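You operate a simulated robot arm through the tools that you are given. There is no shell and no other tool.

The job below is to be done with a simulated robot arm. You get a single attempt, and the scene is never put back.

## Task
Run each pump briefly on its own, pump two first.
Fine: start it, halt it, then the other pump the same way; never both at once; blue inlet valves and yellow dump valve stay open; mode switch to OFF last.

It is judged by the outcome, as a careful person would: the job done as asked, and still so three seconds after it is handed in. It fails if anything else is knocked over, pushed out of place, dropped, spilled or broken.

## Robot
A 6-joint arm with a two-finger gripper on a trunk, on a base that drives. Base frame: it is fixed to the floor where the robot stands at the start and does not move with it; the origin is under the middle of the robot, x ahead of it, y to its left, z up. Lengths are in m, angles in degrees, forces in N, time in s.
It reaches about 1.298 m from its shoulder. Its first joint turns from -149.0 to 149.0 degrees. Places, roughly: blue valve one [-1.3, 1.2, 0.9]; blue valve two [-1.3, 1.1, 0.9]; mode switch [-1.7, 1.3, 1.4]; red board valve [-1.2, 1.1, 0.9]; yellow board valve [-1.1, 1, 0.9]. Payload 1.57 kg.
The tool frame sits at the grasp point between the pads (the TCP): z along the fingers, y along the line on which they close. The tips reach 0.021 m beyond it. Largest opening 0.07 m; the body of the gripper starts 0.05 m behind the TCP.
Orientation is told as [roll, pitch, yaw] about the base's x, y, z axes, in that order, counted from this pose: with the fingers straight down and closing along the base's y, the tool's x points along the base's -x, its y along +y and its z along -z.

## Interface
- The arm moves only by the tool send_rows. Its argument "deltas" is a list of rows, each a list of 3 entries, a list of its own where there are three numbers: the shift along the base's x, y, z in m, then the turn, a rotation vector about the base's x, y, z in degrees, then the finger opening in m, from 0 to 0.07. In form: [[[tx, ty, tz], [wx, wy, wz], grip], ...]. A call has 1 to 20 rows; each row shifts and turns the commanded pose from where the row before left it. Each row takes 0.2 s and may step no farther than 0.05 m and 8.6 degrees from the row before; otherwise, or with a gripper value out of range, the whole call is refused. Where a pose cannot be reached the arm comes as near as it can. A force on the tool above 40 N (or 10 N above the force at the start of the call, whichever is more), or a blocked arm, ends the call early, and 0.2 s more pass. Each finger halts on what it meets, pressing with about 30 N; the grip force reading is that of the motor and also rises with nothing between the fingers. The clock runs only during rows and for 0.2 s after the last one: add rows that do not move to give the fingers time. It gives the time, the measured TCP pose, the force on the tool (base axes), the opening and the grip force at its end, in the units of the frame above (readings bear some noise), with the torque about the TCP (base axes, N m) and any sound that the robot's microphone picked up.
- Cameras (640 x 400 px; columns grow to the right, rows downward): "scene" is now at [0.0583, 0.1498, 1.8461]; the picture's right is [-0.12, -0.99, 0.00], its down [-0.60, 0.07, -0.80] and it looks along [0.79, -0.09, -0.60] (base axes); focal length 294 px, centre (320, 200). "wrist" rides on the gripper at [0.079, 0.004, -0.081] in the tool frame; the picture's right is [-0.05, 1.00, 0.00], its down [-0.67, -0.04, -0.75] and it looks along [-0.74, -0.04, 0.67] (tool axes); focal length 256 px, centre (320, 200). There is no depth. A picture from a camera that has moved, and an enlarged one, comes with that camera's place and axes in the base frame and with its lens. The place of the scene camera against the robot may be out by one fixed shift of up to 0.025 m in any direction.
- capture(camera): a new picture of that camera. It takes no simulated time.
- move_column(by): slides the trunk up (or, below 0, down) by that many m; the arm and the scene camera ride with it, the base frame stays. It gives what a move gives, with no picture.
- steer(legs): drives the robot by 1 to 6 legs, each [ahead, turn to the left] in m and degrees, along the robot's own axes; the way and the turn of a leg run together, so that a leg with both is an arc; at most 1.5 m and 180 degrees a leg. The arm and the cameras ride along, it lands a little off, and it stops where it bumps. It gives what a move gives.
- turn_head(pan, tilt): turns the head with the scene camera to pan (to the left, within 155 degrees either way) and tilt (down, from -29 to 69), counted from straight ahead of the robot. It gives what a move gives.
- inspect(camera, box): a new picture of the part [left, top, right, bottom] of that camera's present view, enlarged. It takes no simulated time.
- sign_off(): hands the job in; it is judged then, once.

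Places have to be worked out from the pictures, the camera data and where the tool is seen. Open the gripper and draw the arm clear of the work before you hand the job in, unless the task says otherwise.

The tools are called after ">>>" by a JSON object that holds its "method" and its "body". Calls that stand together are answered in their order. send_rows: Moves the arm, as the interface text tells. Its arguments: {"type":"object","properties":{"deltas":{"type":"array","items":{"type":"array"}}},"required":["deltas"]} The other tools are called the same way: move_column (by) slides the trunk up or down; steer (legs) drives the base; turn_head (pan, tilt) turns the head that bears the scene camera; capture (camera) takes a picture; inspect (camera, box) takes an enlarged picture of a part of a camera's view; sign_off () hands the job in.

At the start:

```text
clock: 0.0
tcp_pos: [0.7224, -0.2902, 1.1582]
ee_rot: [0.0, 0.0, 0.0]
force: [-0.5, 0.3, 0.1]
moment: [-0.01, 0.0, 0.02]
grip_width: 0.07
finger_force: 0.0
trunk travel left (down, up): [-0.84, 0.13]
robot x, y, heading: [-0.002, 0.0026, 0.0]
head pan, tilt: [-6.6, 37.2]
```

scene: 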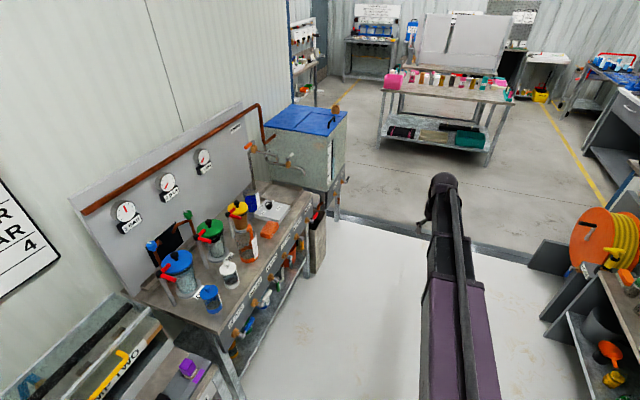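
wrist: 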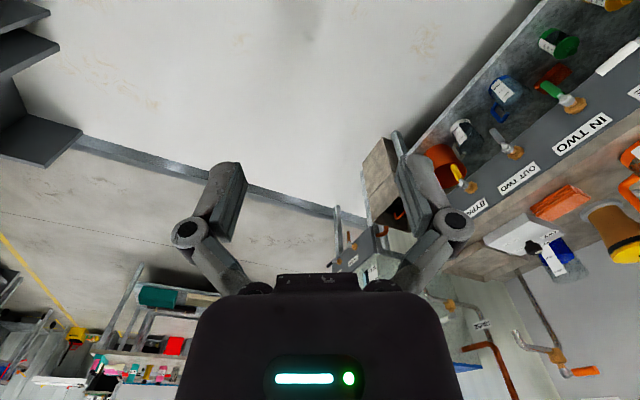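

The scene camera shows benches ahead, but the listed places (valves, mode switch) lie behind-left of the robot. I turn the head that way to look.

>>> {"method": "turn_head", "body": {"pan": 138, "tilt": 20}}

>>> {"method": "capture", "body": {"camera": "scene"}}

```text
clock: 2.3
tcp_pos: [0.722, -0.2906, 1.1588]
ee_rot: [0.1, 0.0, 0.0]
force: [0.0, -1.0, 0.6]
moment: [0.01, 0.02, -0.01]
grip_width: 0.0699
finger_force: 0.0
trunk travel left (down, up): [-0.84, 0.13]
robot x, y, heading: [-0.0027, 0.0012, 0.0]
head pan, tilt: [138.0, 20.0]
```

```text
taken
camera scene: at [-0.0972, 0.2221, 1.8732], right [0.67, 0.74, 0.0], down [0.25, -0.23, -0.94], along [-0.7, 0.63, -0.34], focal length 294 px, centre (320, 200)
```

scene: 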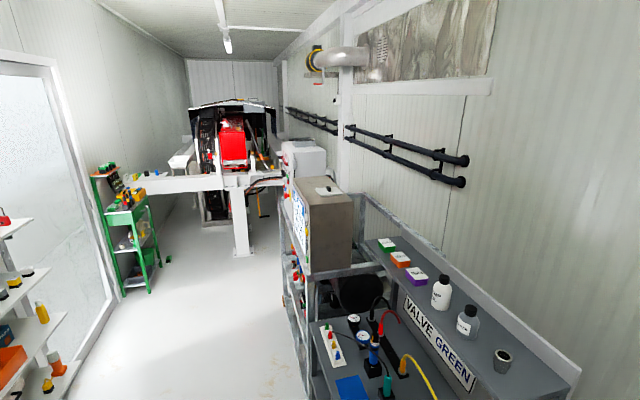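

The view shows a rack with a control box and a board seen edge-on in the middle. I enlarge that area.

>>> {"method": "inspect", "body": {"camera": "scene", "box": [240, 120, 400, 400]}}

>>> {"method": "inspect", "body": {"camera": "scene", "box": [260, 170, 360, 300]}}

```text
1.43 times, centred on (320, 260) of scene
camera zoom: at [-0.0972, 0.2221, 1.8732], right [0.67, 0.74, 0.0], down [0.25, -0.23, -0.94], along [-0.7, 0.63, -0.34], focal length 420 px, centre (320, 114)
```

zoom: 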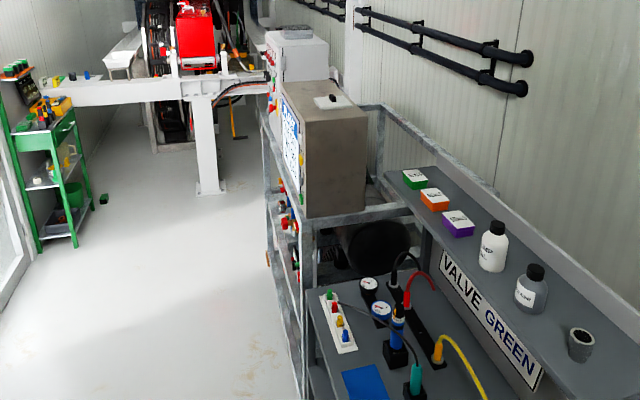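

```text
3.08 times, centred on (310, 235) of scene
camera zoom: at [-0.0972, 0.2221, 1.8732], right [0.67, 0.74, 0.0], down [0.25, -0.23, -0.94], along [-0.7, 0.63, -0.34], focal length 905 px, centre (351, 92)
```

zoom: 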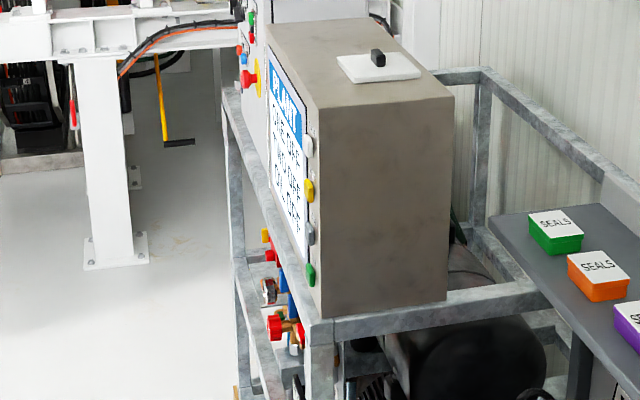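

I look further round to map the free floor before driving.

>>> {"method": "turn_head", "body": {"pan": 155, "tilt": 40}}

>>> {"method": "capture", "body": {"camera": "scene"}}

>>> {"method": "turn_head", "body": {"pan": 95, "tilt": 40}}

>>> {"method": "capture", "body": {"camera": "scene"}}

>>> {"method": "turn_head", "body": {"pan": -155, "tilt": 40}}

>>> {"method": "capture", "body": {"camera": "scene"}}

>>> {"method": "turn_head", "body": {"pan": -95, "tilt": 40}}

>>> {"method": "capture", "body": {"camera": "scene"}}

```text
clock: 3.1
tcp_pos: [0.7214, -0.2915, 1.1589]
ee_rot: [0.1, 0.0, 0.0]
force: [-0.9, -0.2, 0.3]
moment: [0.01, -0.02, 0.01]
grip_width: 0.0702
finger_force: 0.0
trunk travel left (down, up): [-0.84, 0.13]
robot x, y, heading: [-0.0024, -0.0021, -0.0]
head pan, tilt: [154.7, 40.0]
```

```text
taken
camera scene: at [-0.1048, 0.1962, 1.8419], right [0.43, 0.9, 0.0], down [0.58, -0.27, -0.77], along [-0.69, 0.33, -0.64], focal length 294 px, centre (320, 200)
```

scene: 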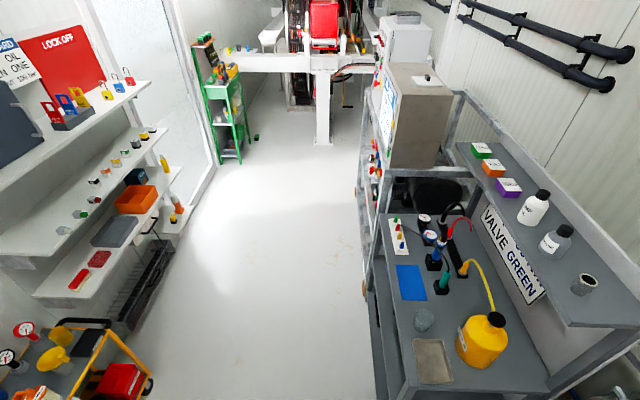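

```text
clock: 4.4
tcp_pos: [0.7213, -0.2922, 1.1585]
ee_rot: [0.0, 0.0, -0.1]
force: [-0.3, 0.4, 0.4]
moment: [0.01, 0.02, -0.03]
grip_width: 0.07
finger_force: 0.1
trunk travel left (down, up): [-0.84, 0.13]
robot x, y, heading: [-0.0017, 0.0002, -0.2]
head pan, tilt: [95.0, 40.0]
```

```text
taken
camera scene: at [-0.0355, 0.2445, 1.8418], right [1.0, 0.09, 0.0], down [0.06, -0.64, -0.77], along [-0.07, 0.76, -0.64], focal length 294 px, centre (320, 200)
```

scene: 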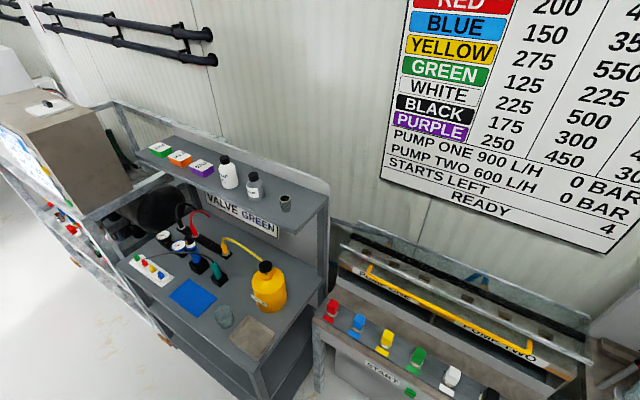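

```text
clock: 7.9
tcp_pos: [0.7217, -0.2914, 1.1583]
ee_rot: [0.0, -0.1, 0.0]
force: [0.0, 0.7, -0.2]
moment: [0.01, 0.0, -0.01]
grip_width: 0.07
finger_force: 0.0
trunk travel left (down, up): [-0.84, 0.13]
robot x, y, heading: [0.0017, -0.0023, -0.0]
head pan, tilt: [-154.7, 40.0]
```

```text
taken
camera scene: at [-0.1048, 0.1234, 1.8418], right [-0.43, 0.9, 0.0], down [0.58, 0.27, -0.77], along [-0.69, -0.33, -0.64], focal length 294 px, centre (320, 200)
```

scene: 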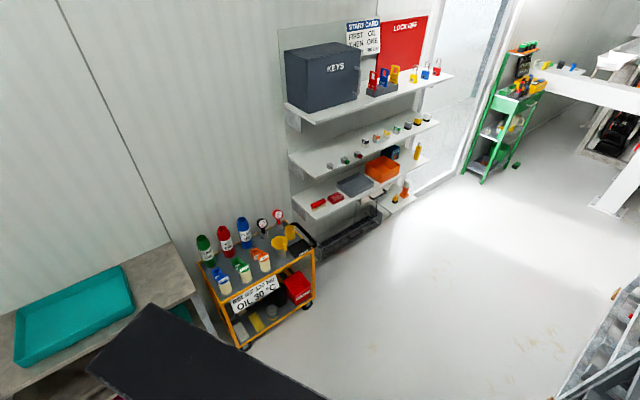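

```text
clock: 9.2
tcp_pos: [0.722, -0.2928, 1.1593]
ee_rot: [0.0, 0.0, 0.0]
force: [0.4, -0.5, -0.1]
moment: [0.03, 0.0, 0.02]
grip_width: 0.0702
finger_force: 0.1
trunk travel left (down, up): [-0.84, 0.13]
robot x, y, heading: [0.0005, 0.0009, 0.0]
head pan, tilt: [-95.0, 40.0]
```

```text
taken
camera scene: at [-0.0355, 0.0751, 1.8418], right [-1.0, 0.09, 0.0], down [0.06, 0.64, -0.77], along [-0.07, -0.76, -0.64], focal length 294 px, centre (320, 200)
```

scene: 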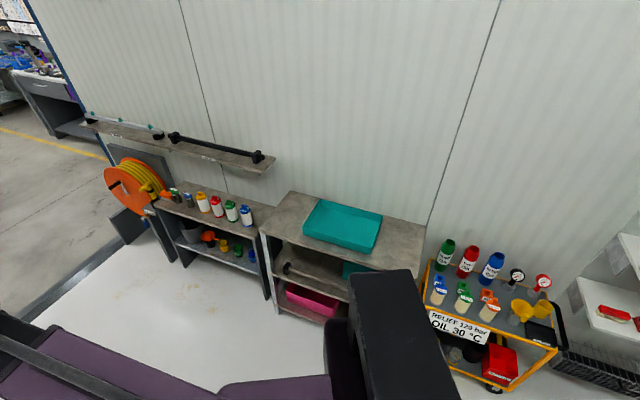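

There are signs worth reading (start card, wall chart). I enlarge each.

>>> {"method": "turn_head", "body": {"pan": -155, "tilt": 25}}

>>> {"method": "inspect", "body": {"camera": "scene", "box": [270, 80, 470, 205]}}

>>> {"method": "turn_head", "body": {"pan": 80, "tilt": 20}}

>>> {"method": "capture", "body": {"camera": "scene"}}

>>> {"method": "turn_head", "body": {"pan": -155, "tilt": 0}}

>>> {"method": "capture", "body": {"camera": "scene"}}

```text
clock: 10.5
tcp_pos: [0.7218, -0.2921, 1.1591]
ee_rot: [0.0, 0.0, 0.1]
force: [-0.2, -0.3, 0.4]
moment: [0.05, 0.02, 0.01]
grip_width: 0.07
finger_force: 0.0
trunk travel left (down, up): [-0.84, 0.13]
robot x, y, heading: [-0.001, -0.0006, -0.0]
head pan, tilt: [-154.7, 25.0]
```

```text
3.20 times, centred on (370, 142) of scene
camera zoom: at [-0.1113, 0.1203, 1.8651], right [-0.43, 0.9, 0.0], down [0.38, 0.18, -0.91], along [-0.82, -0.39, -0.42], focal length 941 px, centre (160, 384)
```

zoom: 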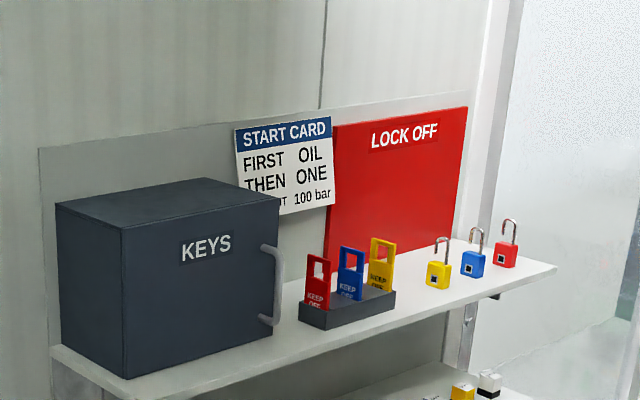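

```text
clock: 13.8
tcp_pos: [0.7217, -0.2914, 1.1592]
ee_rot: [0.0, 0.0, -0.1]
force: [-0.4, -0.9, -0.4]
moment: [0.02, -0.01, 0.0]
grip_width: 0.0702
finger_force: 0.1
trunk travel left (down, up): [-0.84, 0.13]
robot x, y, heading: [0.0016, -0.0036, 0.2]
head pan, tilt: [80.0, 20.0]
```

```text
taken
camera scene: at [-0.0118, 0.2515, 1.8732], right [0.98, -0.17, 0.0], down [-0.06, -0.34, -0.94], along [0.16, 0.93, -0.34], focal length 294 px, centre (320, 200)
```

scene: 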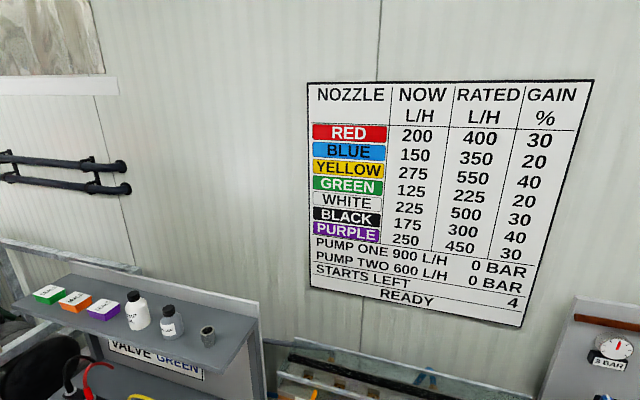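

```text
clock: 17.1
tcp_pos: [0.7219, -0.2911, 1.1579]
ee_rot: [0.0, 0.0, 0.0]
force: [0.1, -0.7, -0.9]
moment: [-0.05, 0.02, 0.0]
grip_width: 0.0699
finger_force: 0.0
trunk travel left (down, up): [-0.84, 0.13]
robot x, y, heading: [-0.0013, -0.0018, -0.0]
head pan, tilt: [-154.7, 0.0]
```

```text
taken
camera scene: at [-0.1094, 0.1213, 1.9055], right [-0.43, 0.9, 0.0], down [0.0, 0.0, -1.0], along [-0.9, -0.43, 0.0], focal length 294 px, centre (320, 200)
```

scene: 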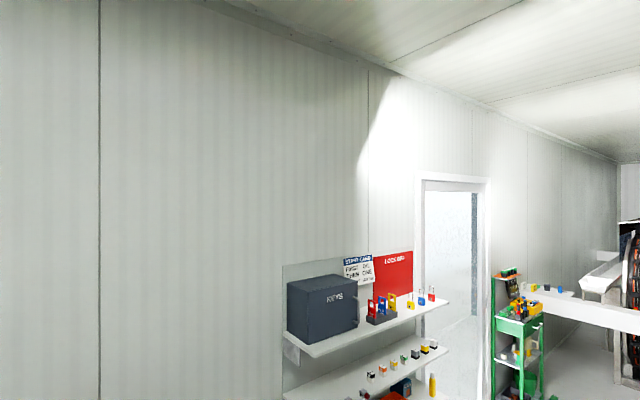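

The wall chart reads READY, 4 starts left. Before driving I check how the arm itself is folded.

>>> {"method": "turn_head", "body": {"pan": -45, "tilt": 60}}

>>> {"method": "capture", "body": {"camera": "scene"}}

>>> {"method": "turn_head", "body": {"pan": -120, "tilt": 65}}

>>> {"method": "capture", "body": {"camera": "scene"}}

>>> {"method": "turn_head", "body": {"pan": 30, "tilt": 65}}

>>> {"method": "capture", "body": {"camera": "scene"}}

```text
clock: 19.0
tcp_pos: [0.7223, -0.2908, 1.158]
ee_rot: [0.0, 0.0, 0.0]
force: [0.6, -0.2, -0.4]
moment: [0.01, 0.01, -0.03]
grip_width: 0.07
finger_force: 0.0
trunk travel left (down, up): [-0.84, 0.13]
robot x, y, heading: [-0.0009, 0.0014, -0.0]
head pan, tilt: [-45.0, 60.0]
```

```text
taken
camera scene: at [0.0191, 0.1126, 1.8151], right [-0.71, -0.71, 0.0], down [-0.61, 0.61, -0.5], along [0.35, -0.35, -0.87], focal length 294 px, centre (320, 200)
```

scene: 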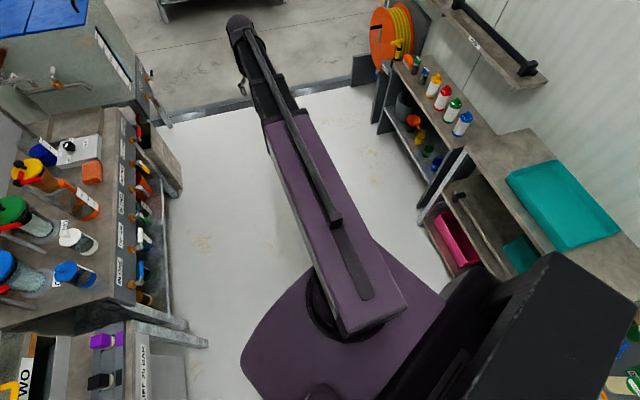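

```text
clock: 20.5
tcp_pos: [0.722, -0.2927, 1.1586]
ee_rot: [0.0, -0.1, 0.0]
force: [0.6, -0.2, 0.3]
moment: [0.01, -0.03, 0.01]
grip_width: 0.0698
finger_force: 0.0
trunk travel left (down, up): [-0.84, 0.13]
robot x, y, heading: [-0.0009, 0.0029, -0.1]
head pan, tilt: [-120.0, 65.0]
```

```text
taken
camera scene: at [-0.0583, 0.1072, 1.8095], right [-0.87, 0.5, 0.0], down [0.45, 0.79, -0.42], along [-0.21, -0.37, -0.91], focal length 294 px, centre (320, 200)
```

scene: 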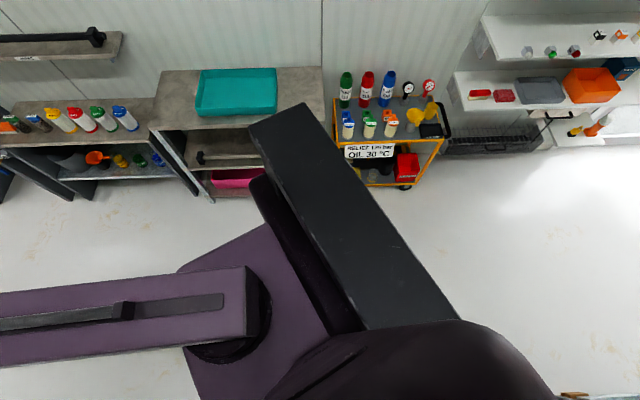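

```text
clock: 22.9
tcp_pos: [0.7222, -0.2909, 1.1603]
ee_rot: [0.1, 0.0, 0.0]
force: [-0.7, 0.2, -0.4]
moment: [0.02, -0.04, 0.02]
grip_width: 0.07
finger_force: 0.2
trunk travel left (down, up): [-0.84, 0.13]
robot x, y, heading: [-0.0009, 0.0008, -0.3]
head pan, tilt: [30.0, 65.0]
```

```text
taken
camera scene: at [0.0246, 0.1901, 1.8095], right [0.5, -0.87, 0.0], down [-0.79, -0.45, -0.42], along [0.37, 0.21, -0.91], focal length 294 px, centre (320, 200)
```

scene: 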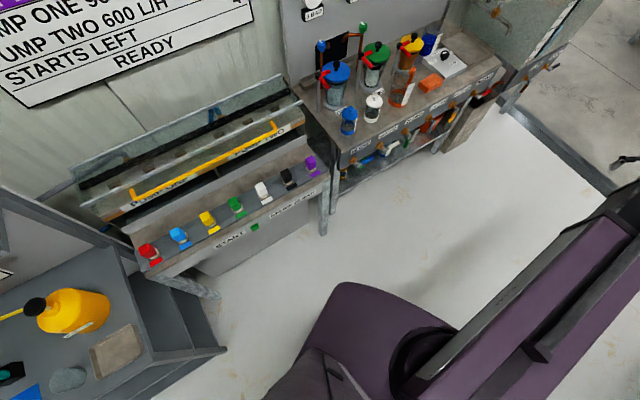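

The forearm sticks out ahead and to the right; I draw the TCP back toward the body so that turning is safer, and watch the result.

>>> {"method": "send_rows", "body": {"deltas": [[[-0.04, 0, 0.02], [0, 0, 0], 0.07], [[-0.04, 0, 0.02], [0, 0, 0], 0.07], [[-0.04, 0, 0.02], [0, 0, 0], 0.07], [[-0.04, 0, 0.02], [0, 0, 0], 0.07], [[-0.04, 0, 0.02], [0, 0, 0], 0.07]]}}

>>> {"method": "turn_head", "body": {"pan": -45, "tilt": 60}}

>>> {"method": "capture", "body": {"camera": "scene"}}

```text
clock: 24.1
tcp_pos: [0.5209, -0.2922, 1.1592]
ee_rot: [0.0, -0.2, 0.1]
force: [0.0, 0.8, 0.5]
moment: [-0.01, -0.02, 0.01]
grip_width: 0.0702
finger_force: 0.0
out of reach, approached as far as the arm can: row 1, 2, 3, 4, 5
trunk travel left (down, up): [-0.84, 0.13]
robot x, y, heading: [0.0007, 0.0005, -0.0]
head pan, tilt: [30.0, 65.0]
```

```text
clock: 25.5
tcp_pos: [0.5241, -0.2926, 1.1581]
ee_rot: [0.0, 0.0, 0.0]
force: [-0.3, -0.6, 0.8]
moment: [0.0, -0.02, 0.0]
grip_width: 0.0699
finger_force: 0.1
trunk travel left (down, up): [-0.84, 0.13]
robot x, y, heading: [0.0014, 0.0, -0.0]
head pan, tilt: [-45.0, 60.0]
```

```text
taken
camera scene: at [0.0191, 0.1127, 1.8151], right [-0.71, -0.71, 0.0], down [-0.61, 0.61, -0.5], along [0.35, -0.35, -0.87], focal length 294 px, centre (320, 200)
```

scene: 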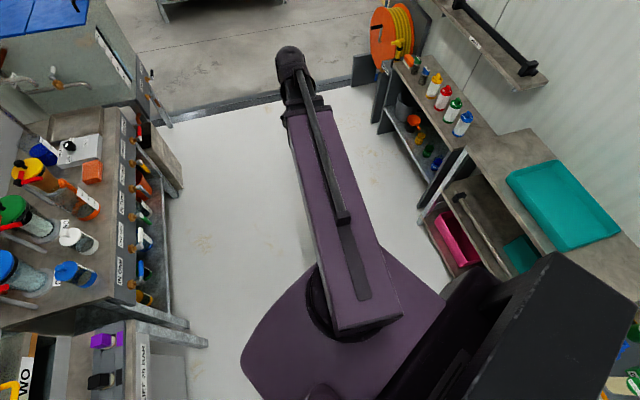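

The TCP went back but did not rise, so I probe how it moves vertically with a small downward step.

>>> {"method": "send_rows", "body": {"deltas": [[[0, 0, -0.05], [0, 0, 0], 0.07], [[0, 0, -0.05], [0, 0, 0], 0.07]]}}

>>> {"method": "capture", "body": {"camera": "scene"}}

```text
clock: 26.1
tcp_pos: [0.523, -0.2932, 1.1596]
ee_rot: [0.0, 0.1, 0.1]
force: [0.5, -0.7, 0.5]
moment: [-0.01, -0.01, -0.03]
grip_width: 0.0698
finger_force: 0.2
out of reach, approached as far as the arm can: row 1, 2
trunk travel left (down, up): [-0.84, 0.13]
robot x, y, heading: [0.0009, -0.0007, -0.2]
head pan, tilt: [-45.0, 60.0]
```

```text
taken
camera scene: at [0.019, 0.1127, 1.8151], right [-0.71, -0.71, 0.0], down [-0.61, 0.61, -0.5], along [0.35, -0.35, -0.87], focal length 294 px, centre (320, 200)
```

scene: 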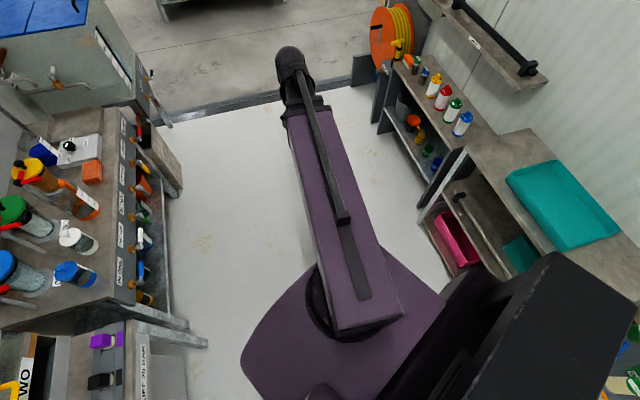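

Unclear whether the arm has its own vertical motion; I test one more downward step.

>>> {"method": "send_rows", "body": {"deltas": [[[0, 0, -0.04], [0, 0, 0], 0.07], [[0, 0, -0.04], [0, 0, 0], 0.07]]}}

```text
clock: 26.7
tcp_pos: [0.5224, -0.2936, 1.1602]
ee_rot: [0.0, 0.1, -0.1]
force: [0.6, 0.2, -0.6]
moment: [0.03, 0.01, -0.01]
grip_width: 0.0701
finger_force: 0.0
out of reach, approached as far as the arm can: row 1, 2
trunk travel left (down, up): [-0.84, 0.13]
robot x, y, heading: [0.0017, -0.0026, 0.1]
head pan, tilt: [-45.0, 60.0]
```

The height is set only by the trunk column. Now I test how pitching the tool towards horizontal behaves.

>>> {"method": "send_rows", "body": {"deltas": [[[0, 0, 0], [0, -8, 0], 0.07], [[0, 0, 0], [0, -8, 0], 0.07], [[0, 0, 0], [0, -8, 0], 0.07]]}}

```text
clock: 27.5
tcp_pos: [0.5225, -0.292, 1.1747]
ee_rot: [-0.1, -24.1, -0.1]
force: [0.3, -0.1, 0.7]
moment: [0.01, 0.0, 0.03]
grip_width: 0.0699
finger_force: 0.0
out of reach, approached as far as the arm can: row 2, 3
trunk travel left (down, up): [-0.84, 0.13]
robot x, y, heading: [-0.0008, -0.0022, -0.1]
head pan, tilt: [-45.0, 60.0]
```

The pitch works, with the wrist pivot about 0.17 m behind the TCP at z≈1.33. I judge the panel line runs from (-1.1,1.0) to (-1.7,1.3), so I reverse along the aisle in two steps toward (-1.83, 0.30), checking on the way.

>>> {"method": "steer", "body": {"legs": [[0, -9.3], [-0.9, 0]]}}

>>> {"method": "turn_head", "body": {"pan": 140, "tilt": 45}}

>>> {"method": "capture", "body": {"camera": "scene"}}

>>> {"method": "turn_head", "body": {"pan": -150, "tilt": 45}}

>>> {"method": "capture", "body": {"camera": "scene"}}

```text
clock: 34.1
tcp_pos: [-0.414, -0.2269, 1.176]
ee_rot: [-0.1, -24.0, -9.4]
force: [-0.5, -0.4, 0.3]
moment: [-0.02, -0.02, 0.03]
grip_width: 0.0702
finger_force: 0.0
trunk travel left (down, up): [-0.84, 0.13]
robot x, y, heading: [-0.8845, 0.1428, -9.5]
head pan, tilt: [-45.0, 60.0]
```

```text
clock: 36.9
tcp_pos: [-0.4156, -0.2281, 1.1752]
ee_rot: [0.0, -24.0, -9.4]
force: [0.4, 0.2, 0.2]
moment: [0.03, 0.02, 0.03]
grip_width: 0.0704
finger_force: 0.1
trunk travel left (down, up): [-0.84, 0.13]
robot x, y, heading: [-0.8829, 0.1412, -9.5]
head pan, tilt: [140.0, 45.0]
```

```text
taken
camera scene: at [-0.9361, 0.3693, 1.8346], right [0.76, 0.65, 0.0], down [0.46, -0.54, -0.71], along [-0.46, 0.54, -0.71], focal length 294 px, centre (320, 200)
```

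scene: 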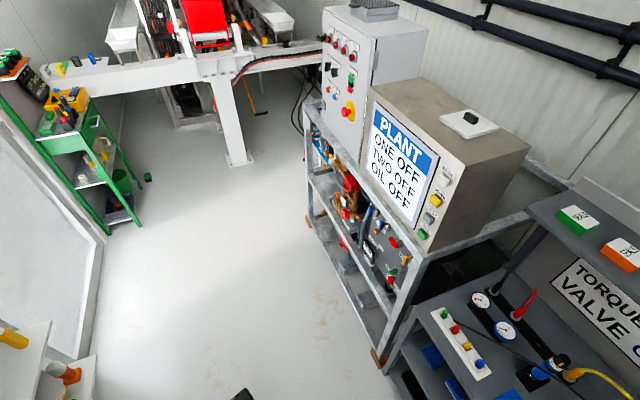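

```text
clock: 40.8
tcp_pos: [-0.4155, -0.2265, 1.1749]
ee_rot: [0.0, -23.9, -9.5]
force: [0.6, 0.1, -0.8]
moment: [-0.03, -0.03, 0.04]
grip_width: 0.0701
finger_force: 0.0
trunk travel left (down, up): [-0.84, 0.13]
robot x, y, heading: [-0.8848, 0.1437, -9.4]
head pan, tilt: [-150.0, 45.0]
```

```text
taken
camera scene: at [-0.9595, 0.279, 1.8346], right [-0.35, 0.94, 0.0], down [0.66, 0.25, -0.71], along [-0.66, -0.25, -0.71], focal length 294 px, centre (320, 200)
```

scene: 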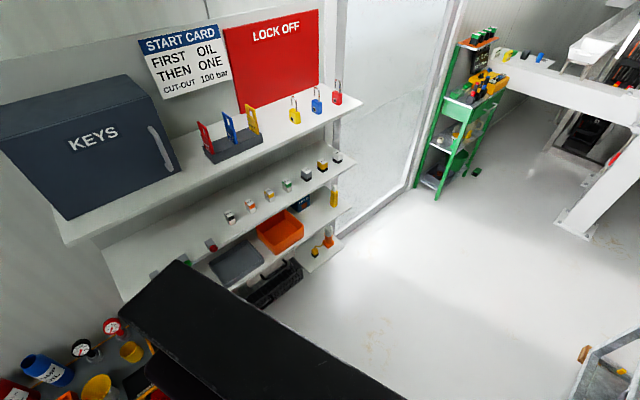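

The panel "PLANT ONE/TWO/OIL OFF" and a white box with buttons and the valves are visible; the rack front runs from about (-1.04,1.02) to (-2.02,1.50). I reverse to about (-1.83,0.38) and turn to face it (heading ≈64°).

>>> {"method": "steer", "body": {"legs": [[0, -4.6], [-0.97, 0]]}}

>>> {"method": "turn_head", "body": {"pan": 80, "tilt": 35}}

>>> {"method": "capture", "body": {"camera": "scene"}}

```text
clock: 47.6
tcp_pos: [-1.389, -0.0271, 1.1742]
ee_rot: [0.0, -23.9, -14.4]
force: [-0.1, -0.5, -0.4]
moment: [-0.01, 0.03, 0.03]
grip_width: 0.0699
finger_force: 0.1
trunk travel left (down, up): [-0.84, 0.13]
robot x, y, heading: [-1.826, 0.3779, -14.6]
head pan, tilt: [-150.0, 45.0]
```

```text
clock: 50.8
tcp_pos: [-1.3884, -0.027, 1.1744]
ee_rot: [0.0, -24.0, -14.3]
force: [-0.2, -0.3, -0.1]
moment: [0.03, 0.02, 0.02]
grip_width: 0.07
finger_force: 0.2
trunk travel left (down, up): [-0.84, 0.13]
robot x, y, heading: [-1.8284, 0.3775, -14.5]
head pan, tilt: [80.0, 35.0]
```

```text
taken
camera scene: at [-1.7718, 0.624, 1.8494], right [0.91, -0.42, 0.0], down [-0.24, -0.52, -0.82], along [0.34, 0.74, -0.57], focal length 294 px, centre (320, 200)
```

scene: 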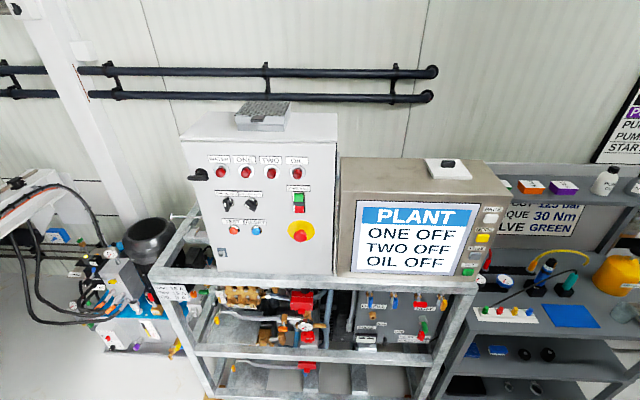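

Good view of the panel; I enlarge the control box, the valve board and the display.

>>> {"method": "inspect", "body": {"camera": "scene", "box": [180, 140, 340, 280]}}

>>> {"method": "inspect", "body": {"camera": "scene", "box": [330, 180, 510, 290]}}

>>> {"method": "inspect", "body": {"camera": "scene", "box": [200, 270, 340, 400]}}

>>> {"method": "inspect", "body": {"camera": "scene", "box": [330, 270, 470, 360]}}

>>> {"method": "inspect", "body": {"camera": "scene", "box": [130, 270, 230, 340]}}

```text
2.86 times, centred on (260, 210) of scene
camera zoom: at [-1.7718, 0.624, 1.8494], right [0.91, -0.42, 0.0], down [-0.24, -0.52, -0.82], along [0.34, 0.74, -0.57], focal length 840 px, centre (491, 171)
```

zoom: 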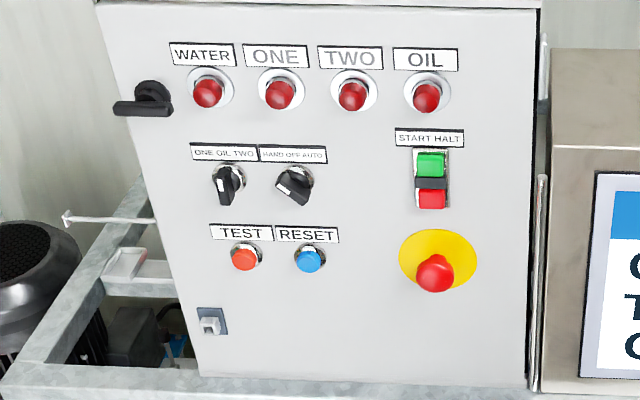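

```text
3.56 times, centred on (420, 235) of scene
camera zoom: at [-1.7718, 0.624, 1.8494], right [0.91, -0.42, 0.0], down [-0.24, -0.52, -0.82], along [0.34, 0.74, -0.57], focal length 1046 px, centre (-36, 76)
```

zoom: 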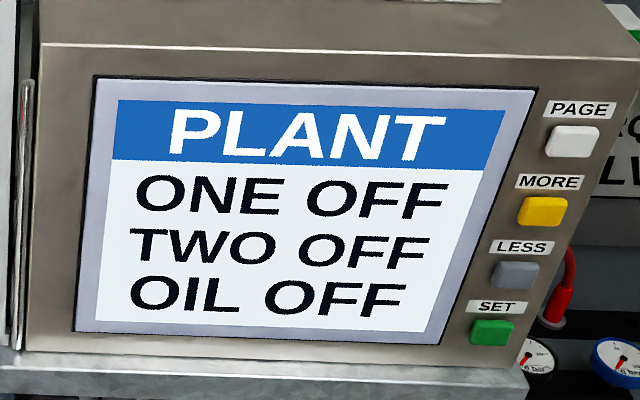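

```text
3.08 times, centred on (270, 335) of scene
camera zoom: at [-1.7718, 0.624, 1.8494], right [0.91, -0.42, 0.0], down [-0.24, -0.52, -0.82], along [0.34, 0.74, -0.57], focal length 905 px, centre (474, -215)
```

zoom: 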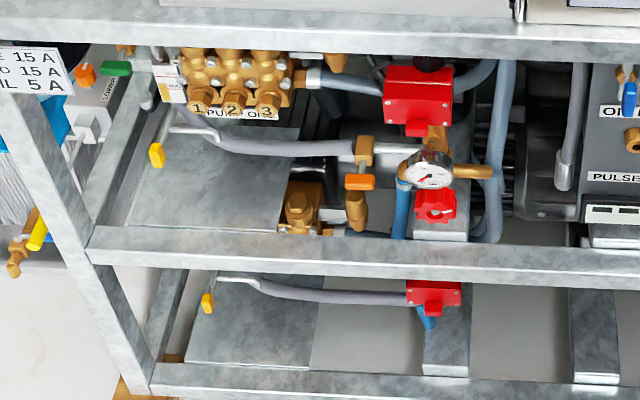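

```text
4.44 times, centred on (400, 315) of scene
camera zoom: at [-1.7718, 0.624, 1.8494], right [0.91, -0.42, 0.0], down [-0.24, -0.52, -0.82], along [0.34, 0.74, -0.57], focal length 1307 px, centre (-36, -311)
```

zoom: 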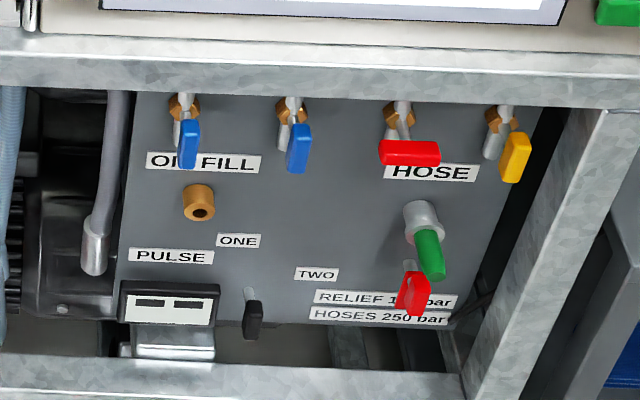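

```text
5.71 times, centred on (180, 305) of scene
camera zoom: at [-1.7718, 0.624, 1.8494], right [0.91, -0.42, 0.0], down [-0.24, -0.52, -0.82], along [0.34, 0.74, -0.57], focal length 1681 px, centre (1120, -400)
```

zoom: 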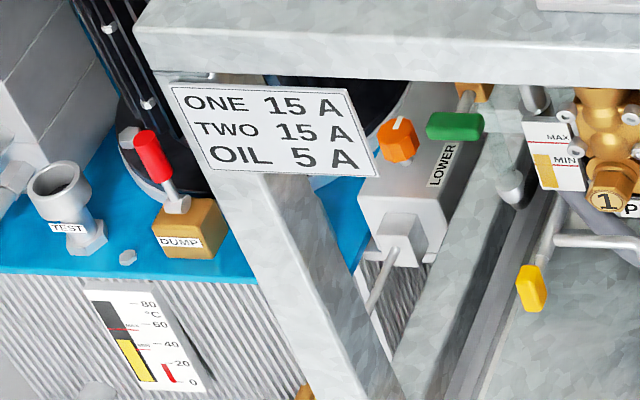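

Controls identified: lamps WATER/ONE/TWO/OIL, selector ONE-OIL-TWO, mode switch HAND-OFF-AUTO, START/HALT buttons, and an E-stop. The blue and yellow levers hang down in line (open) and the red hose lever is crosswise. I now turn to face the panel squarely.

>>> {"method": "steer", "body": {"legs": [[0, 78.6]]}}

>>> {"method": "turn_head", "body": {"pan": 10, "tilt": 30}}

>>> {"method": "capture", "body": {"camera": "scene"}}

```text
clock: 56.2
tcp_pos: [-1.341, 0.724, 1.1753]
ee_rot: [0.0, -24.0, 64.1]
force: [-0.2, -0.2, -0.2]
moment: [0.02, 0.01, -0.01]
grip_width: 0.0702
finger_force: 0.0
trunk travel left (down, up): [-0.84, 0.13]
robot x, y, heading: [-1.8637, 0.3953, 63.4]
head pan, tilt: [80.0, 35.0]
```

```text
clock: 57.6
tcp_pos: [-1.3411, 0.7262, 1.175]
ee_rot: [-0.1, -24.1, 64.1]
force: [-0.3, 0.2, 0.0]
moment: [-0.02, -0.01, 0.0]
grip_width: 0.0697
finger_force: 0.1
trunk travel left (down, up): [-0.84, 0.13]
robot x, y, heading: [-1.8655, 0.3963, 63.1]
head pan, tilt: [10.0, 30.0]
```

```text
taken
camera scene: at [-1.9934, 0.511, 1.8572], right [0.96, -0.29, 0.0], down [-0.14, -0.48, -0.87], along [0.25, 0.83, -0.5], focal length 294 px, centre (320, 200)
```

scene: 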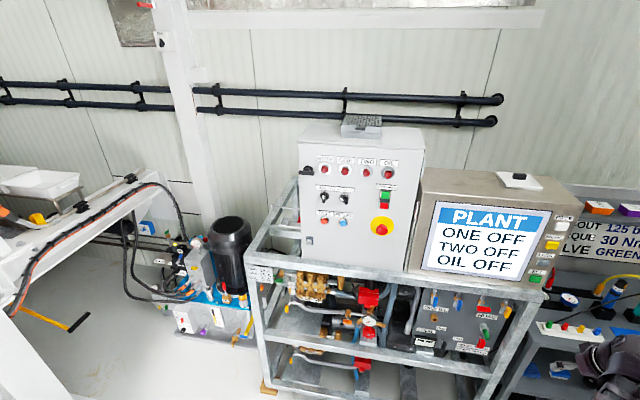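

I enlarge the control box again from this nearly square viewpoint.

>>> {"method": "inspect", "body": {"camera": "scene", "box": [295, 145, 425, 255]}}

>>> {"method": "inspect", "body": {"camera": "scene", "box": [305, 180, 365, 230]}}

>>> {"method": "inspect", "body": {"camera": "scene", "box": [400, 280, 530, 360]}}

```text
3.64 times, centred on (360, 200) of scene
camera zoom: at [-1.9934, 0.511, 1.8572], right [0.96, -0.29, 0.0], down [-0.14, -0.48, -0.87], along [0.25, 0.83, -0.5], focal length 1070 px, centre (174, 200)
```

zoom: 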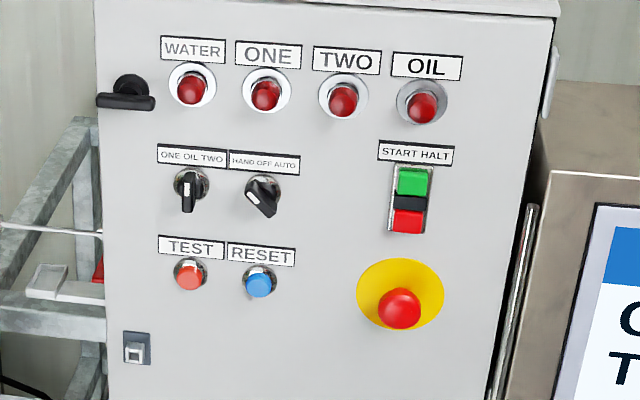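

```text
8.00 times, centred on (335, 205) of scene
camera zoom: at [-1.9934, 0.511, 1.8572], right [0.96, -0.29, 0.0], down [-0.14, -0.48, -0.87], along [0.25, 0.83, -0.5], focal length 2353 px, centre (200, 160)
```

zoom: 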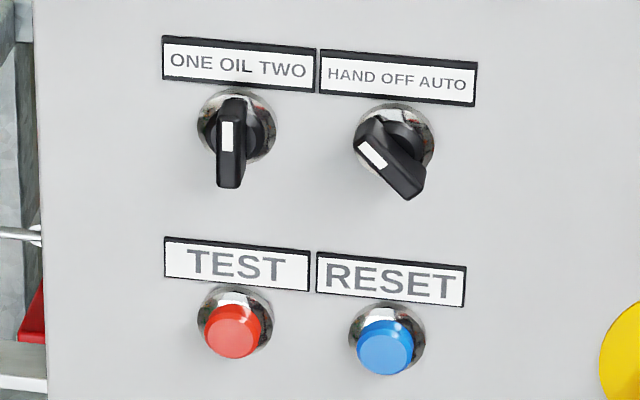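

```text
4.92 times, centred on (465, 320) of scene
camera zoom: at [-1.9934, 0.511, 1.8572], right [0.96, -0.29, 0.0], down [-0.14, -0.48, -0.87], along [0.25, 0.83, -0.5], focal length 1448 px, centre (-394, -391)
```

zoom: 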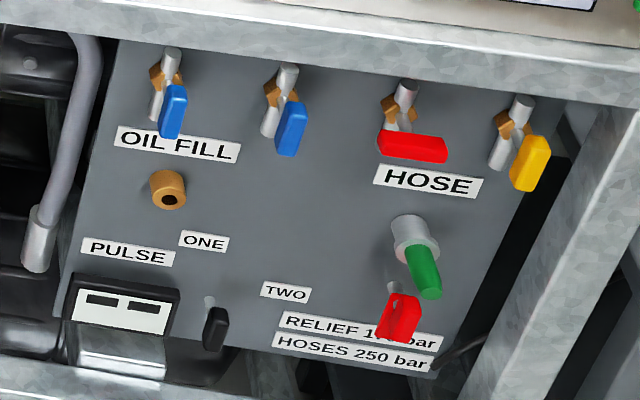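

The selector mark points up (OIL) and the mode switch mark points upper-left (HAND). I now pitch the tool horizontal toward the panel and swing left across, staying about 0.35 m off the panel.

>>> {"method": "send_rows", "body": {"deltas": [[[-0.036, 0.0175, 0.0194], [7.42, -3.6, 0], 0.07], [[-0.036, 0.0175, 0.0194], [7.42, -3.6, 0], 0.07], [[-0.036, 0.0175, 0.0194], [7.42, -3.6, 0], 0.07], [[-0.036, 0.0175, 0.0194], [7.42, -3.6, 0], 0.07]]}}

```text
clock: 58.6
tcp_pos: [-1.3731, 0.8615, 1.2445]
ee_rot: [0.1, -57.0, 64.2]
force: [0.8, 0.0, 0.3]
moment: [0.0, -0.02, -0.01]
grip_width: 0.0704
finger_force: 0.1
out of reach, approached as far as the arm can: row 1, 2, 3, 4
trunk travel left (down, up): [-0.84, 0.13]
robot x, y, heading: [-1.8653, 0.4019, 63.0]
head pan, tilt: [10.0, 30.0]
```

The wrist has a minimum radius, so the TCP was pushed forward a bit; still about 0.27 m from the panel. I finish the rotation to horizontal while moving left.

>>> {"method": "send_rows", "body": {"deltas": [[[-0.036, 0.0175, 0.022], [7.42, -3.6, 0], 0.05], [[-0.036, 0.0175, 0.023], [7.42, -3.6, 0], 0.03], [[-0.036, 0.0175, 0.024], [7.42, -3.6, 0], 0.03], [[-0.036, 0.0175, 0.024], [7.42, -3.6, 0], 0.03]]}}

>>> {"method": "capture", "body": {"camera": "scene"}}

>>> {"method": "capture", "body": {"camera": "wrist"}}

```text
clock: 59.6
tcp_pos: [-1.4544, 0.9894, 1.344]
ee_rot: [-25.1, -89.9, 89.1]
force: [-0.8, 1.2, 0.6]
moment: [-0.02, 0.0, 0.0]
grip_width: 0.0297
finger_force: 0.0
out of reach, approached as far as the arm can: row 1, 2, 3, 4
trunk travel left (down, up): [-0.84, 0.13]
robot x, y, heading: [-1.8643, 0.3982, 63.3]
head pan, tilt: [10.0, 30.0]
```

```text
taken
camera scene: at [-1.9943, 0.5115, 1.8571], right [0.96, -0.29, 0.0], down [-0.14, -0.48, -0.87], along [0.25, 0.83, -0.5], focal length 294 px, centre (320, 200)
```

scene: 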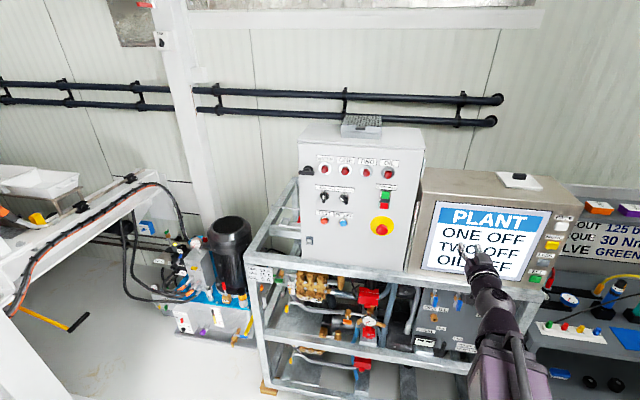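

```text
taken
camera wrist: at [-1.4926, 0.9195, 1.2649], right [-0.9, 0.44, 0.05], down [-0.29, -0.68, 0.67], along [0.33, 0.58, 0.74], focal length 256 px, centre (320, 200)
```

wrist: 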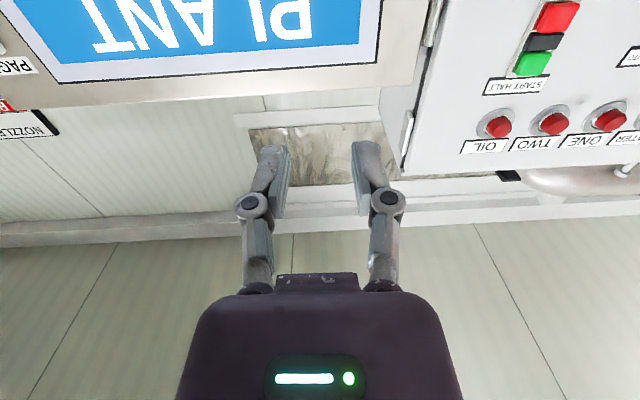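

The tool is now horizontal and square to the panel. I zoom the scene view on the fingers to check the camera offset against the known TCP.

>>> {"method": "inspect", "body": {"camera": "scene", "box": [440, 230, 520, 290]}}

```text
6.67 times, centred on (480, 260) of scene
camera zoom: at [-1.9943, 0.5115, 1.8571], right [0.96, -0.29, 0.0], down [-0.14, -0.48, -0.87], along [0.25, 0.83, -0.5], focal length 1961 px, centre (-747, -200)
```

zoom: 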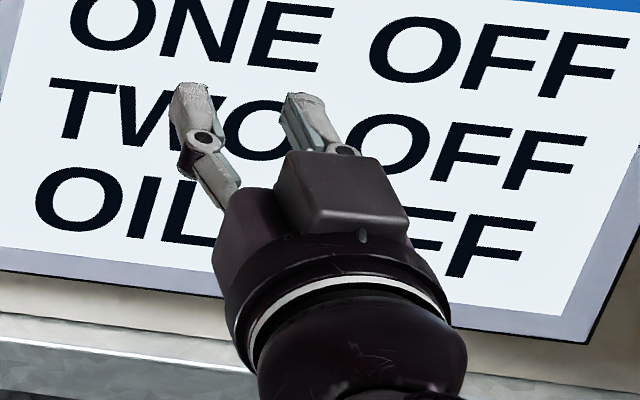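

The fingertips appear about 0.025 m to the right of where the reported camera pose predicts, so I correct estimates by that: START ≈(-1.58,1.25,1.40), selector ≈(-1.76,1.34,1.37). I raise the trunk 0.03 and sweep left in front of the panel, keeping the stand-off.

>>> {"method": "move_column", "body": {"by": 0.03}}

>>> {"method": "send_rows", "body": {"deltas": [[[-0.036, 0.0175, 0], [0, 0, 0], 0.03], [[-0.036, 0.0175, 0], [0, 0, 0], 0.03], [[-0.036, 0.0175, 0], [0, 0, 0], 0.03], [[-0.036, 0.0175, 0], [0, 0, 0], 0.03], [[-0.036, 0.0175, 0], [0, 0, 0], 0.03], [[-0.036, 0.0175, 0], [0, 0, 0], 0.03]]}}

>>> {"method": "capture", "body": {"camera": "wrist"}}

>>> {"method": "capture", "body": {"camera": "scene"}}

```text
clock: 60.4
tcp_pos: [-1.4542, 0.9893, 1.3739]
ee_rot: [-3.5, -89.9, 67.6]
force: [0.6, 0.1, 0.0]
moment: [0.0, 0.0, 0.01]
grip_width: 0.0298
finger_force: 0.0
trunk travel left (down, up): [-0.87, 0.1]
robot x, y, heading: [-1.8643, 0.3975, 63.2]
head pan, tilt: [10.0, 30.0]
```

```text
clock: 61.8
tcp_pos: [-1.6577, 1.1013, 1.3748]
ee_rot: [-109.2, -90.1, 173.3]
force: [-0.4, -0.1, -0.8]
moment: [-0.03, -0.02, -0.05]
grip_width: 0.0297
finger_force: 0.0
out of reach, approached as far as the arm can: row 1, 2, 3
trunk travel left (down, up): [-0.87, 0.1]
robot x, y, heading: [-1.8661, 0.3972, 63.1]
head pan, tilt: [10.0, 30.0]
```

```text
taken
camera wrist: at [-1.697, 1.0325, 1.2949], right [-0.9, 0.44, 0.05], down [-0.29, -0.69, 0.67], along [0.33, 0.58, 0.74], focal length 256 px, centre (320, 200)
```

wrist: 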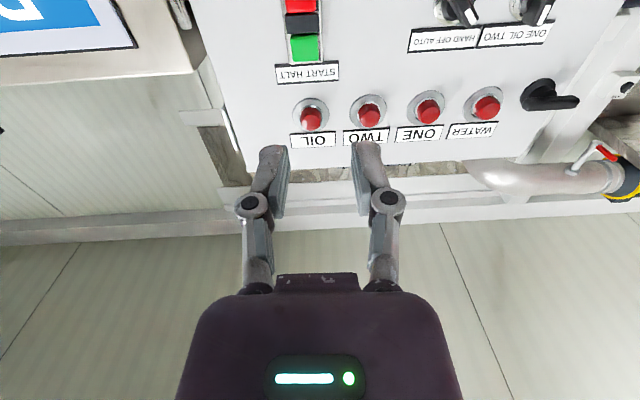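

```text
taken
camera scene: at [-1.9945, 0.5117, 1.8871], right [0.96, -0.29, 0.0], down [-0.14, -0.48, -0.87], along [0.25, 0.83, -0.5], focal length 294 px, centre (320, 200)
```

scene: 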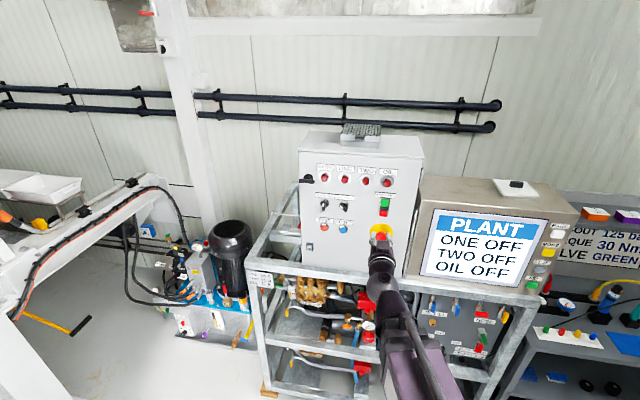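

Triangulating START between the wrist and scene views puts the panel face about 0.20 m ahead of the TCP and START at z≈1.38. I move another 0.2 m left, in front of the selector, and look again.

>>> {"method": "send_rows", "body": {"deltas": [[[-0.036, 0.0175, 0], [0, 0, 0], 0.03], [[-0.036, 0.0175, 0], [0, 0, 0], 0.03], [[-0.036, 0.0175, 0], [0, 0, 0], 0.03], [[-0.036, 0.0175, 0], [0, 0, 0], 0.03], [[-0.036, 0.0175, 0], [0, 0, 0], 0.03], [[0, 0, 0], [0, 0, 0], 0.03]]}}

>>> {"method": "capture", "body": {"camera": "wrist"}}

>>> {"method": "capture", "body": {"camera": "scene"}}

>>> {"method": "inspect", "body": {"camera": "scene", "box": [295, 160, 415, 260]}}

```text
clock: 63.2
tcp_pos: [-1.8368, 1.1897, 1.3743]
ee_rot: [15.1, -89.9, 49.1]
force: [0.4, -0.3, 1.0]
moment: [0.0, 0.01, 0.03]
grip_width: 0.0298
finger_force: 0.1
trunk travel left (down, up): [-0.87, 0.1]
robot x, y, heading: [-1.8628, 0.3964, 63.2]
head pan, tilt: [10.0, 30.0]
```

```text
taken
camera wrist: at [-1.8765, 1.1197, 1.295], right [-0.9, 0.44, 0.05], down [-0.29, -0.68, 0.67], along [0.33, 0.58, 0.74], focal length 256 px, centre (320, 200)
```

wrist: 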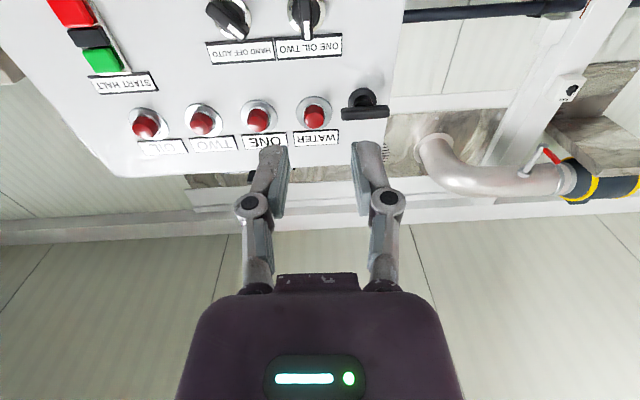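

```text
taken
camera scene: at [-1.9929, 0.5107, 1.8873], right [0.96, -0.29, 0.0], down [-0.14, -0.48, -0.87], along [0.25, 0.83, -0.5], focal length 294 px, centre (320, 200)
```

scene: 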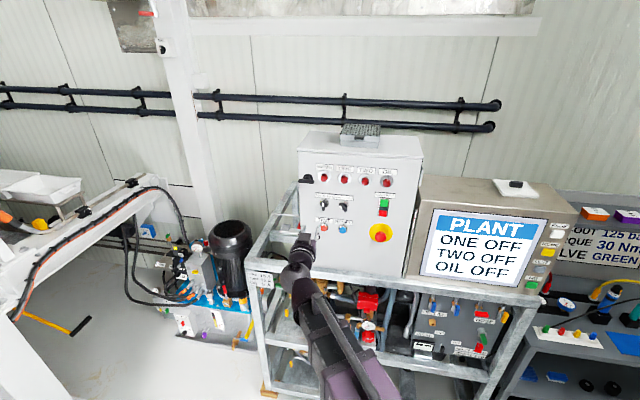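

```text
4.00 times, centred on (355, 210) of scene
camera zoom: at [-1.9929, 0.5107, 1.8873], right [0.96, -0.29, 0.0], down [-0.14, -0.48, -0.87], along [0.25, 0.83, -0.5], focal length 1177 px, centre (180, 160)
```

zoom: 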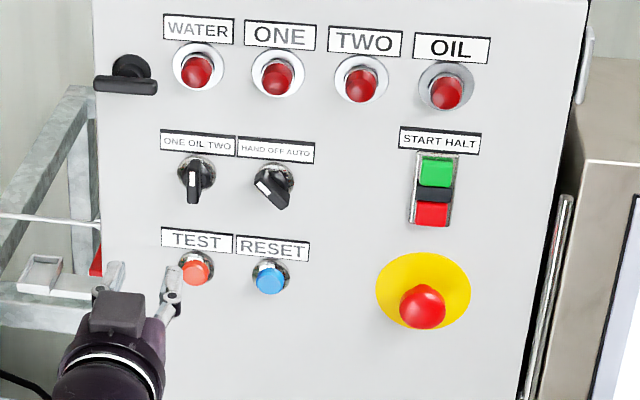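

Two wrist views give a consistent depth: the START face is at about (-1.554,1.277,1.383). I zoom the wrist view on the selector for its exact place.

>>> {"method": "inspect", "body": {"camera": "wrist", "box": [190, 0, 350, 100]}}

```text
4.00 times, centred on (270, 50) of wrist
camera zoom: at [-1.8765, 1.1197, 1.295], right [-0.9, 0.44, 0.05], down [-0.29, -0.68, 0.67], along [0.33, 0.58, 0.74], focal length 1024 px, centre (520, 800)
```

zoom: 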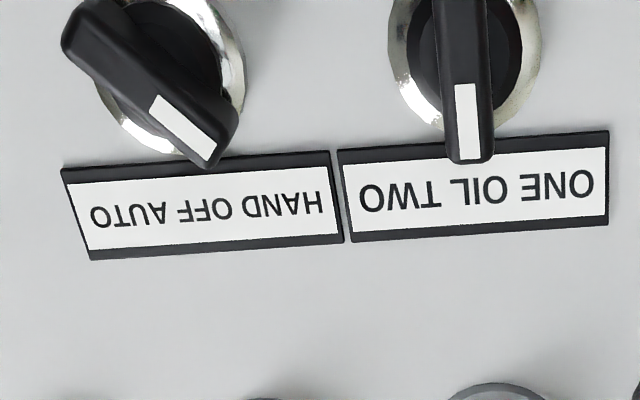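

The selector knob centre works out at about (-1.735,1.374,1.354), handle vertical; the TCP must go 0.011 right and 0.021 down. I align, then advance 0.12 m and look again.

>>> {"method": "move_column", "body": {"by": -0.021}}

>>> {"method": "send_rows", "body": {"deltas": [[[0.0099, -0.0048, 0], [0, 0, 0], 0.036], [[0.0175, 0.036, 0], [0, 0, 0], 0.036], [[0.0175, 0.036, 0], [0, 0, 0], 0.036], [[0.0175, 0.036, 0], [0, 0, 0], 0.036], [[0, 0, 0], [0, 0, 0], 0.036]]}}

>>> {"method": "capture", "body": {"camera": "wrist"}}

>>> {"method": "inspect", "body": {"camera": "scene", "box": [285, 160, 385, 260]}}

```text
clock: 63.9
tcp_pos: [-1.8379, 1.1896, 1.3538]
ee_rot: [3.1, -89.9, 61.0]
force: [0.2, -1.1, -0.4]
moment: [-0.03, -0.01, -0.02]
grip_width: 0.03
finger_force: 0.0
trunk travel left (down, up): [-0.849, 0.121]
robot x, y, heading: [-1.8626, 0.4013, 63.3]
head pan, tilt: [10.0, 30.0]
```

```text
clock: 65.1
tcp_pos: [-1.7751, 1.2924, 1.3541]
ee_rot: [3.3, -90.0, 60.9]
force: [0.1, -0.1, 0.1]
moment: [0.0, 0.0, 0.05]
grip_width: 0.0361
finger_force: 0.1
trunk travel left (down, up): [-0.849, 0.121]
robot x, y, heading: [-1.8617, 0.3981, 63.4]
head pan, tilt: [10.0, 30.0]
```

```text
taken
camera wrist: at [-1.8147, 1.2225, 1.2744], right [-0.9, 0.44, 0.05], down [-0.29, -0.69, 0.67], along [0.33, 0.58, 0.74], focal length 256 px, centre (320, 200)
```

wrist: 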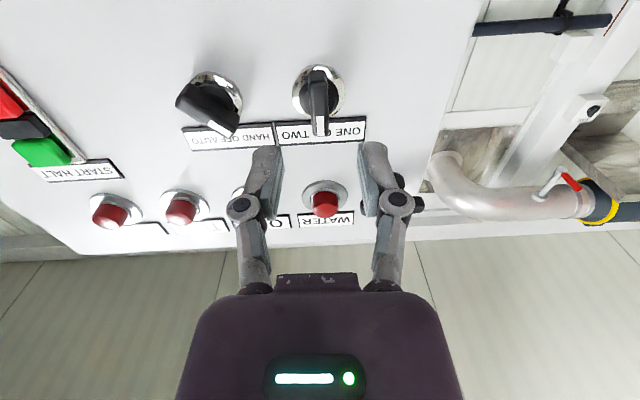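

```text
4.00 times, centred on (335, 210) of scene
camera zoom: at [-1.9939, 0.51, 1.8662], right [0.96, -0.29, 0.0], down [-0.14, -0.48, -0.87], along [0.25, 0.83, -0.5], focal length 1177 px, centre (260, 160)
```

zoom: 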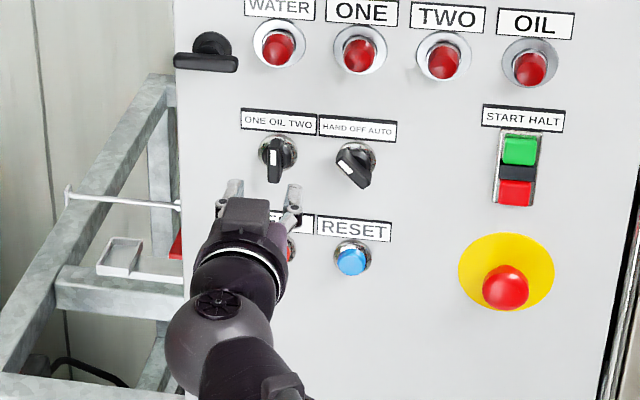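

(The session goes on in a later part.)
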